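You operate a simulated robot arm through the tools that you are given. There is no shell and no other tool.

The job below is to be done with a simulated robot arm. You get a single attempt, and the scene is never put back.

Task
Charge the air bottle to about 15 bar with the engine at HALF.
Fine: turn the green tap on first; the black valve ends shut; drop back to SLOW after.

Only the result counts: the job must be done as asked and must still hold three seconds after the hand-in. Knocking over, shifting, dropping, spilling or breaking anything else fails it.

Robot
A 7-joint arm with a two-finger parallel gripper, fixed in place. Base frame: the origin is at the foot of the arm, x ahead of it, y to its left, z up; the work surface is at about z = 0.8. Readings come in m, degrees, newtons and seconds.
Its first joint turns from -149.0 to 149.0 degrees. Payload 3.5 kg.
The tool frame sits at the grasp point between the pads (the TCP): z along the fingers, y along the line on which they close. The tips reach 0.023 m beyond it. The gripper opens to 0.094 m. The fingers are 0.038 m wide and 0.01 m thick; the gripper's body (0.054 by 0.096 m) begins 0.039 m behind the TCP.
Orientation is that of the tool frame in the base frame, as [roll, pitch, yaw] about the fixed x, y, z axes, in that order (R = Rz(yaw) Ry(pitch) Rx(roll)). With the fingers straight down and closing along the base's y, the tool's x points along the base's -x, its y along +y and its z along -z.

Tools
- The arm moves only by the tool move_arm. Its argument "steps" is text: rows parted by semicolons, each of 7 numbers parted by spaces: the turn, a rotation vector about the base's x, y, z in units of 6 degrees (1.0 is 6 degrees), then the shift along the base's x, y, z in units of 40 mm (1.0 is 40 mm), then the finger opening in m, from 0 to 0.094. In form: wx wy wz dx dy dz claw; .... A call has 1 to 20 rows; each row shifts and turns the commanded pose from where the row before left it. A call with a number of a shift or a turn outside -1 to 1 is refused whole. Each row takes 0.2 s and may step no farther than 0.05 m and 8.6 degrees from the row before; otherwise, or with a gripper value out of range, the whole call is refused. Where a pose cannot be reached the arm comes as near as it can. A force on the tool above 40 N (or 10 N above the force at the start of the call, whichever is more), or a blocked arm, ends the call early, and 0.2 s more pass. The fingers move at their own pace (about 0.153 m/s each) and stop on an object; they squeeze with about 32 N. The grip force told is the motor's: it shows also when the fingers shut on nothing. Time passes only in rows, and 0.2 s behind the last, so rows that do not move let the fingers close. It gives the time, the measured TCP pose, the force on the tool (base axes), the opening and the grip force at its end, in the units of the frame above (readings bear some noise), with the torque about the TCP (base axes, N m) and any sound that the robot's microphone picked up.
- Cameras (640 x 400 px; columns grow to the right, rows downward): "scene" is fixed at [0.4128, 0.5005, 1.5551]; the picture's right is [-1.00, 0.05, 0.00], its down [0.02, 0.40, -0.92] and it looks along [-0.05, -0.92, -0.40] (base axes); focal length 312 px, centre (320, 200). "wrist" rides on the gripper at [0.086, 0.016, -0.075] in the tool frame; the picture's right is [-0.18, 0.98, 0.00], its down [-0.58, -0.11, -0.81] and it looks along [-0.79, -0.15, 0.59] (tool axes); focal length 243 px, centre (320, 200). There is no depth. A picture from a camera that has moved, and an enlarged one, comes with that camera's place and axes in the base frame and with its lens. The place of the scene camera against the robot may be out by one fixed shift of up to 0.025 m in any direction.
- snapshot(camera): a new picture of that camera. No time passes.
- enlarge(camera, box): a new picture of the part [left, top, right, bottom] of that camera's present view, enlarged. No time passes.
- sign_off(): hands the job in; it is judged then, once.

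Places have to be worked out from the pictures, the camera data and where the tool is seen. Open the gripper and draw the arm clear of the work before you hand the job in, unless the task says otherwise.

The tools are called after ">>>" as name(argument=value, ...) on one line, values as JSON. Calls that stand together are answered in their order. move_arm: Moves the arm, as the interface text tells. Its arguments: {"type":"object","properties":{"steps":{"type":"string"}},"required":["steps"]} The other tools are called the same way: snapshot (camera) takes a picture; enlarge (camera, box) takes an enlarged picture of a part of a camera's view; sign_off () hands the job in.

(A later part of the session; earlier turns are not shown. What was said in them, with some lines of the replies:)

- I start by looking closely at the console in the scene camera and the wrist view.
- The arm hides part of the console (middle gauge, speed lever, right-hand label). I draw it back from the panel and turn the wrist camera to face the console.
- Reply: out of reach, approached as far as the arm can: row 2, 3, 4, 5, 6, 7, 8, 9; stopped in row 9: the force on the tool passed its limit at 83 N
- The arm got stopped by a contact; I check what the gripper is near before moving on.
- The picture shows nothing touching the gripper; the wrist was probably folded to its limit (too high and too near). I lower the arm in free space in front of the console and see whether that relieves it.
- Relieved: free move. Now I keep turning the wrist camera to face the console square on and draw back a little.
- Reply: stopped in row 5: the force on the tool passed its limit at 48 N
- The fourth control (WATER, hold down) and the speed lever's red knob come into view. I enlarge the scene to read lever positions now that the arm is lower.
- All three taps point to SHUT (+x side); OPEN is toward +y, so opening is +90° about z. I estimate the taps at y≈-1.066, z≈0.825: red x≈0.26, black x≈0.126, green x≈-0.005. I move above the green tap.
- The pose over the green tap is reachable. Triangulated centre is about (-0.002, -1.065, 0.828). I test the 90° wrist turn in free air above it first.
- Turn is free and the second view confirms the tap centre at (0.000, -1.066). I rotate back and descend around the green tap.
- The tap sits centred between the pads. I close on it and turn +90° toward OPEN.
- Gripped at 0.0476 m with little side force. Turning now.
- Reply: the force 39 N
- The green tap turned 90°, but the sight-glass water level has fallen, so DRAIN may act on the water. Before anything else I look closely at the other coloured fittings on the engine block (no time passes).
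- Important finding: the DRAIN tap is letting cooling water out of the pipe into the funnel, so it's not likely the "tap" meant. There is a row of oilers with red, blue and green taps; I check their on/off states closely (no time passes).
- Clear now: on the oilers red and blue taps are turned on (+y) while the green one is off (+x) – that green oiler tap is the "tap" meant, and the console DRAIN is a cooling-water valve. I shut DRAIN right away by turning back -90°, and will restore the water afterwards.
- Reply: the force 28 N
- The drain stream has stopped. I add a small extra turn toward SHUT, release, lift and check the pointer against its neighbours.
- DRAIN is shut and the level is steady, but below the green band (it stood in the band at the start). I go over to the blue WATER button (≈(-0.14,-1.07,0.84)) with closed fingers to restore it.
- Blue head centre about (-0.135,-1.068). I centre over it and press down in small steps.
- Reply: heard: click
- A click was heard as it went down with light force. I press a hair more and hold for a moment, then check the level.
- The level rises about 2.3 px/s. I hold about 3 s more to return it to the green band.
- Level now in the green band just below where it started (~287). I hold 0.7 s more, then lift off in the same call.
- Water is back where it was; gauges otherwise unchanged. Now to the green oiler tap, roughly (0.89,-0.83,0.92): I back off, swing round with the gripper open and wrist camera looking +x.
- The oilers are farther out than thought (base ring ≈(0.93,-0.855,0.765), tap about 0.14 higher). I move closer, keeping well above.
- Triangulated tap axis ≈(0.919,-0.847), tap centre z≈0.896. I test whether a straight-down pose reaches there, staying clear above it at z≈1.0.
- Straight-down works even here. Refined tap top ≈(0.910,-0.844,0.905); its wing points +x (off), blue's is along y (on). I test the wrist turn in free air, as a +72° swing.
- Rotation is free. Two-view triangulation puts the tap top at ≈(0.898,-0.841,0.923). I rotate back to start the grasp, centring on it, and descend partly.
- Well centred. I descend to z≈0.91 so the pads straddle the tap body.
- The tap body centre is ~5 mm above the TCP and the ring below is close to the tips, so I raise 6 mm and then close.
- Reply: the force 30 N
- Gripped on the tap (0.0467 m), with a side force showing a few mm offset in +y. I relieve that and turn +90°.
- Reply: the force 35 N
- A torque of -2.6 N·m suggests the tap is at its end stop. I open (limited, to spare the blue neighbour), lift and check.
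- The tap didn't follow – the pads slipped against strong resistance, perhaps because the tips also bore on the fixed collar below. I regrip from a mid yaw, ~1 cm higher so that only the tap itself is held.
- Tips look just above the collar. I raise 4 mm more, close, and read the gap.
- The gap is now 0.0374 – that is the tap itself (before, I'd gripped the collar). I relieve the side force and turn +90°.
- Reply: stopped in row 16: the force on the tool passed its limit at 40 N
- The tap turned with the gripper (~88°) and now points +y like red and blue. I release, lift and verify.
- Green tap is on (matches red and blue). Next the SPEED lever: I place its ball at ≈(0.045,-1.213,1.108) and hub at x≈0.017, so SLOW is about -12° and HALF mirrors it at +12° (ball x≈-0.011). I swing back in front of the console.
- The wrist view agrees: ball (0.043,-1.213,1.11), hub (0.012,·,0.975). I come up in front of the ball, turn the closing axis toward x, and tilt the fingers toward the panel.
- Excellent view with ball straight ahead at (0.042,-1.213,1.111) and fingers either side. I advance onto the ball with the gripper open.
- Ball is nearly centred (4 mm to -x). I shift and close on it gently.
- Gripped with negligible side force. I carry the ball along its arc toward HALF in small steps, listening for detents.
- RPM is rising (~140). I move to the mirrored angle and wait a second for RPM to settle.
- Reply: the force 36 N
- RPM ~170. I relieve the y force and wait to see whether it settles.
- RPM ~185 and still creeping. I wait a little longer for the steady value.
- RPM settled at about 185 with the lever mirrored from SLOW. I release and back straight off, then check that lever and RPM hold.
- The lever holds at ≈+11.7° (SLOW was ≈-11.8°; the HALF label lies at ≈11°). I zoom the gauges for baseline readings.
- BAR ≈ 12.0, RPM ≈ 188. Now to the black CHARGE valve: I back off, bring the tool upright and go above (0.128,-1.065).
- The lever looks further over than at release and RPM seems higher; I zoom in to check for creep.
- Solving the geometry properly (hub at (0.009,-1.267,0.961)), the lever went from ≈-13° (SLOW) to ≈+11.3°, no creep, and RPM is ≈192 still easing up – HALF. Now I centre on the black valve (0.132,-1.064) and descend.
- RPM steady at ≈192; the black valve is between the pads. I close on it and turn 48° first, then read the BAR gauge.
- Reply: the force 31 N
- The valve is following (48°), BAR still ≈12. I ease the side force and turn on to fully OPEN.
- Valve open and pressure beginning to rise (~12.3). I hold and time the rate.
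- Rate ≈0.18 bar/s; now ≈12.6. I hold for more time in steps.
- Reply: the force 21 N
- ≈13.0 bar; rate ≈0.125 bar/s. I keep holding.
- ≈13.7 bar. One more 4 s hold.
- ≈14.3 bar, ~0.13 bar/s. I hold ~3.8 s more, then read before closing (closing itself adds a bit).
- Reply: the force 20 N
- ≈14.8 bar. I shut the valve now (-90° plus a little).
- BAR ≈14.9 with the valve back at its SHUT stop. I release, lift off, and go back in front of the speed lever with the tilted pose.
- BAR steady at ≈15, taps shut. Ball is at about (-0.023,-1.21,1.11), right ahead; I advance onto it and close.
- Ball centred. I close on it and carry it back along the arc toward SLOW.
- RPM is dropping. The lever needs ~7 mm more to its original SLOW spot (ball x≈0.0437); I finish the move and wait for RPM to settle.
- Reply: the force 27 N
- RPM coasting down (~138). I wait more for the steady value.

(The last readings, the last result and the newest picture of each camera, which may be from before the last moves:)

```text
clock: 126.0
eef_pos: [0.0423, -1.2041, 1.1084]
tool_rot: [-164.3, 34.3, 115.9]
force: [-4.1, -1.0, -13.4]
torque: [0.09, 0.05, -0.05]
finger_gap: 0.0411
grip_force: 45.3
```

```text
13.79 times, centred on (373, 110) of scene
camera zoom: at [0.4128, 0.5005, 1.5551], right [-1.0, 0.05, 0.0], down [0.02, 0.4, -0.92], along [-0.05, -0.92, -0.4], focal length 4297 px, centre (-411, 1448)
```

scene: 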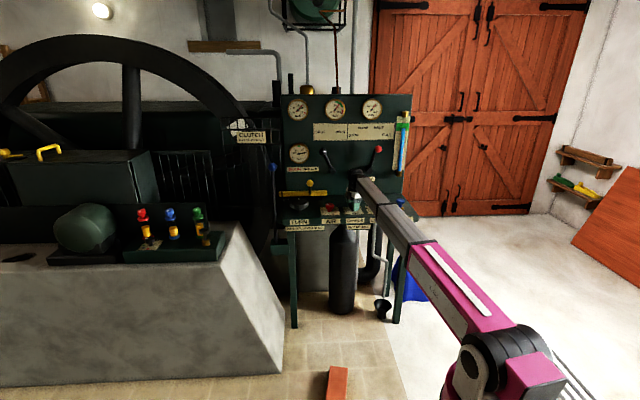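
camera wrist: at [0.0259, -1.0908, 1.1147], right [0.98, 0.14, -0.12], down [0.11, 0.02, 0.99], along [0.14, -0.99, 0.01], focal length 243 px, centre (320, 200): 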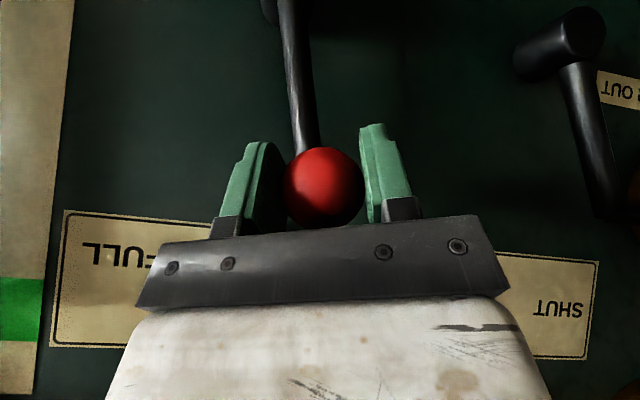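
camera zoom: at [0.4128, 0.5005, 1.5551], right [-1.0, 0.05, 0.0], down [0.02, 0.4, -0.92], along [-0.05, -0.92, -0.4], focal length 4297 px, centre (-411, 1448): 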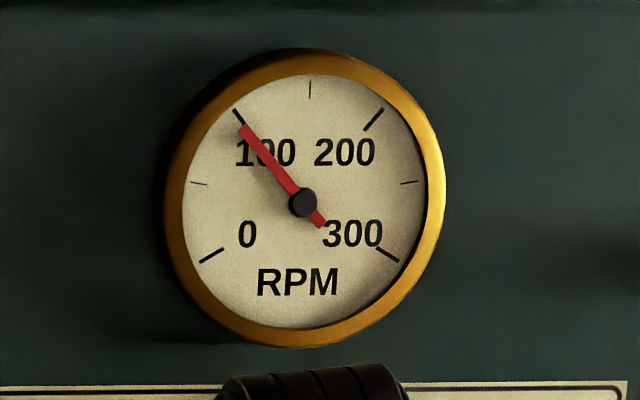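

RPM ≈ 98–100, as at the start. I release and back off, then check that it's steady.

>>> move_arm(steps="0 0 0 0 0 0 0.09; 0 0 0 0 0 0 0.09; 0 0 0 0 0.6 0 0.09; 0 0 0 0 1 0 0.09; 0 0 0 0 1 0 0.09; 0 0 0 0 1 0 0.09; 0 0 0 0 1 0 0.09; 0 0 0 0 1 0 0.09; 0 0 0 0 0.7 0 0.09; 1 0 0 0 0 -0.6 0.09; 1 0 0 0 0 -0.6 0.09; 1 0 0 0 0 -0.6 0.09; 0 0 0 0 0 0 0.09")

>>> snapshot(camera="wrist")

>>> enlarge(camera="scene", box=[270, 80, 420, 174])

>>> enlarge(camera="scene", box=[358, 95, 388, 124])

>>> enlarge(camera="scene", box=[284, 95, 314, 124])

```text
clock: 128.8
eef_pos: [0.043, -0.9498, 1.0363]
tool_rot: [-172.4, 17.8, 112.3]
force: [-0.8, -0.2, -0.7]
torque: [0.01, 0.03, 0.01]
finger_gap: 0.0902
grip_force: 0.0
```

```text
taken
camera wrist: at [0.0275, -0.8435, 1.0773], right [0.98, 0.17, -0.07], down [0.11, -0.28, 0.95], along [0.14, -0.94, -0.3], focal length 243 px, centre (320, 200)
```

wrist: 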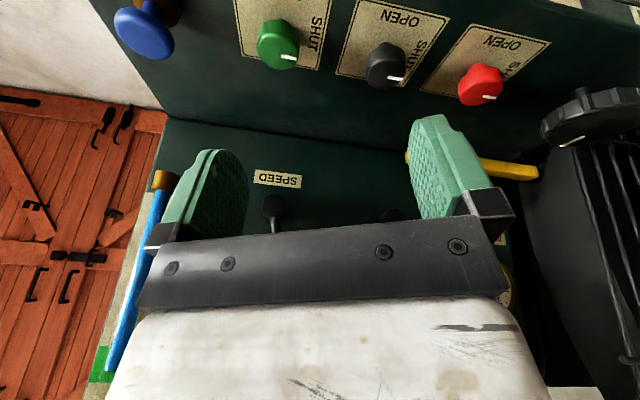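

```text
4.26 times, centred on (345, 127) of scene
camera zoom: at [0.4128, 0.5005, 1.5551], right [-1.0, 0.05, 0.0], down [0.02, 0.4, -0.92], along [-0.05, -0.92, -0.4], focal length 1326 px, centre (214, 511)
```

zoom: 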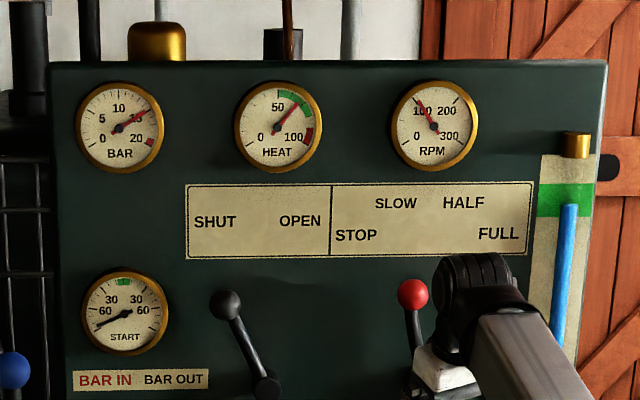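

```text
13.79 times, centred on (373, 110) of scene
camera zoom: at [0.4128, 0.5005, 1.5551], right [-1.0, 0.05, 0.0], down [0.02, 0.4, -0.92], along [-0.05, -0.92, -0.4], focal length 4297 px, centre (-411, 1448)
```

zoom: 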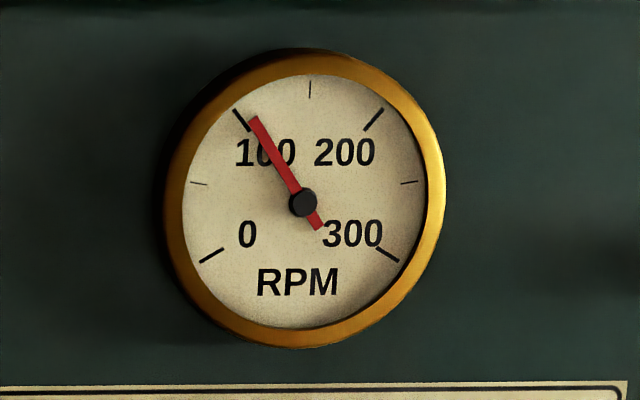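

```text
13.79 times, centred on (299, 110) of scene
camera zoom: at [0.4128, 0.5005, 1.5551], right [-1.0, 0.05, 0.0], down [0.02, 0.4, -0.92], along [-0.05, -0.92, -0.4], focal length 4297 px, centre (610, 1448)
```

zoom: 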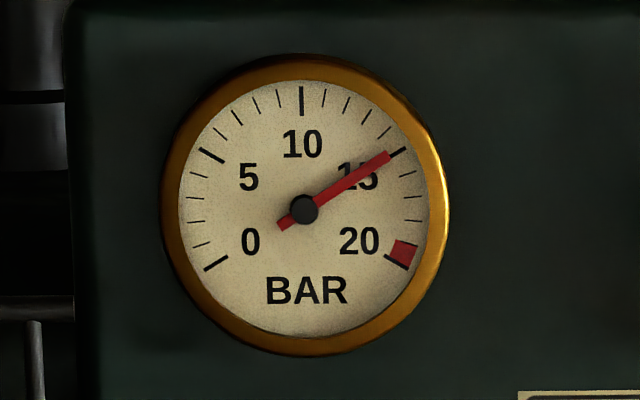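

Lever is back exactly at its SLOW position, RPM ≈105, BAR ≈15 and steady. I draw the arm clear and do a last check of everything.

>>> move_arm(steps="1 0 0 0 0.8 -0.3 0.09; 1 0 0 0 0.8 -0.3 0.09; 1 0 0 0 0.8 -0.3 0.09; 0 0 0 0 0.8 0 0.09; 0 0 0 0 0.8 0 0.09; 0 0 0 0 0 0 0.09; 0 0 0 0 0 0 0.09; 0 0 0 0 0 0 0.09; 0 0 0 0 0 0 0.09; 0 0 0 0 0 0 0.09; 0 0 0 0 0 0 0.09; 0 0 0 0 0 0 0.09; 0 0 0 0 0 0 0.09; 0 0 0 0 0 0 0.09; 0 0 0 0 0 0 0.09")

>>> snapshot(camera="scene")

>>> enlarge(camera="scene", box=[270, 80, 420, 174])

>>> enlarge(camera="scene", box=[358, 95, 388, 124])

>>> enlarge(camera="scene", box=[130, 195, 230, 258])

>>> enlarge(camera="scene", box=[300, 190, 420, 330])

```text
clock: 131.9
eef_pos: [0.0429, -0.7944, 1.0005]
tool_rot: [-179.0, 1.2, 111.1]
force: [0.1, -0.3, 0.6]
torque: [-0.02, -0.03, -0.01]
finger_gap: 0.09
grip_force: 0.0
```

```text
taken
```

scene: 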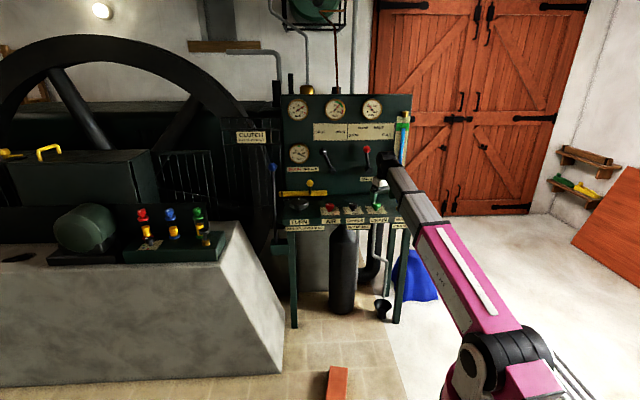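

```text
4.26 times, centred on (345, 127) of scene
camera zoom: at [0.4128, 0.5005, 1.5551], right [-1.0, 0.05, 0.0], down [0.02, 0.4, -0.92], along [-0.05, -0.92, -0.4], focal length 1326 px, centre (214, 511)
```

zoom: 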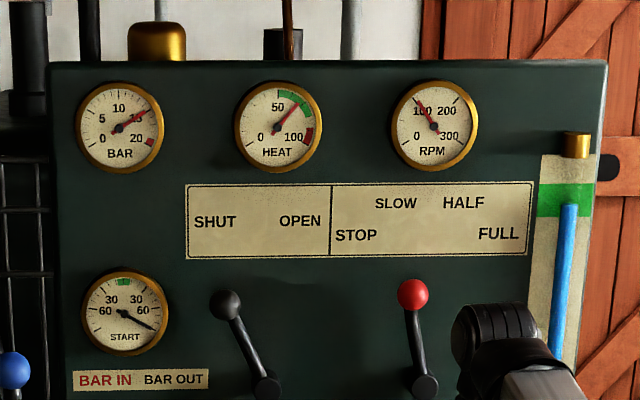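

```text
13.79 times, centred on (373, 110) of scene
camera zoom: at [0.4128, 0.5005, 1.5551], right [-1.0, 0.05, 0.0], down [0.02, 0.4, -0.92], along [-0.05, -0.92, -0.4], focal length 4297 px, centre (-411, 1448)
```

zoom: 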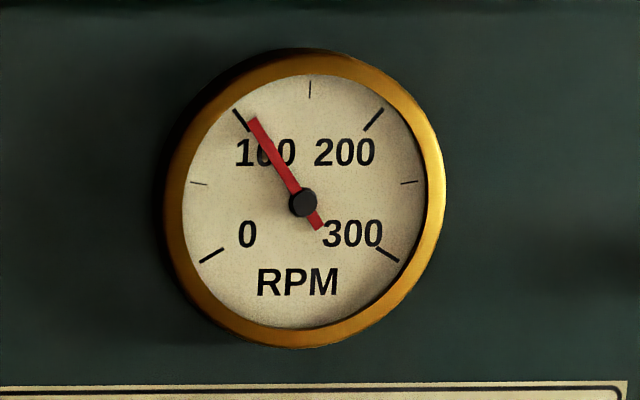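

```text
6.35 times, centred on (180, 226) of scene
camera zoom: at [0.4128, 0.5005, 1.5551], right [-1.0, 0.05, 0.0], down [0.02, 0.4, -0.92], along [-0.05, -0.92, -0.4], focal length 1978 px, centre (1209, 32)
```

zoom: 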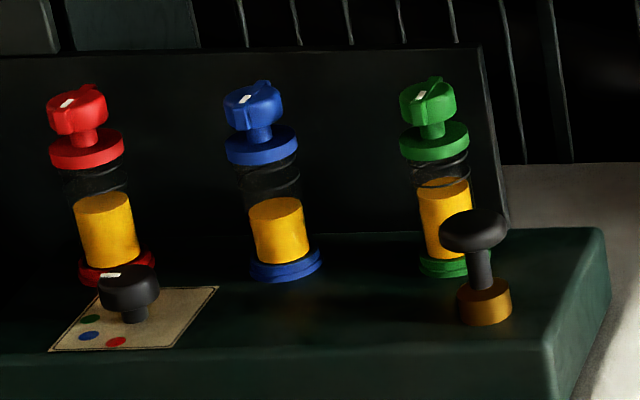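

```text
2.86 times, centred on (360, 260) of scene
camera zoom: at [0.4128, 0.5005, 1.5551], right [-1.0, 0.05, 0.0], down [0.02, 0.4, -0.92], along [-0.05, -0.92, -0.4], focal length 890 px, centre (206, 29)
```

zoom: 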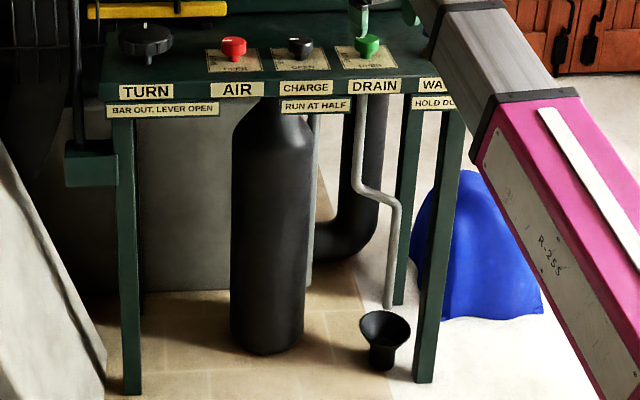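

Everything checks out, and the arm is clear with the gripper open:
- **Bottle:** about 15 bar and steady.
- **Black CHARGE valve:** shut.
- **Green oiler tap:** on.
- **Speed lever:** at SLOW, about 107 rpm.
- **Drain and cooling water:** the drain is shut and the water is back in the green band.

I hand the job in.

>>> sign_off()

```text
The job is handed in.
```

The air bottle is charged to about 15 bar. The black CHARGE valve is shut and the engine is back at SLOW, about 107 rpm. I've handed the job in, but no verdict came back.

- **Order:** I turned the green tap on first, then moved the engine to HALF. I opened the CHARGE valve, shut it again at about 15 bar, and dropped back to SLOW.
- **Engine speed:** the lever sat at or within a couple of degrees of HALF, and the engine ran at about 192 rpm while charging.
- **My mistake:** I first took the green DRAIN tap on the console for "the green tap" and opened it. Some cooling water ran into the funnel, and the level fell below the green band. I shut DRAIN and refilled with the WATER button to about the starting level.
- **Which green tap:** I then decided you meant the green oiler tap on the engine block, because it was off while the red and blue ones were on. I left it on, as you didn't ask for it to be shut. If you did mean DRAIN, it is now shut.
- **Oiler collar:** my first grip on the green oiler caught its fixed collar and slipped on it. I saw no damage.
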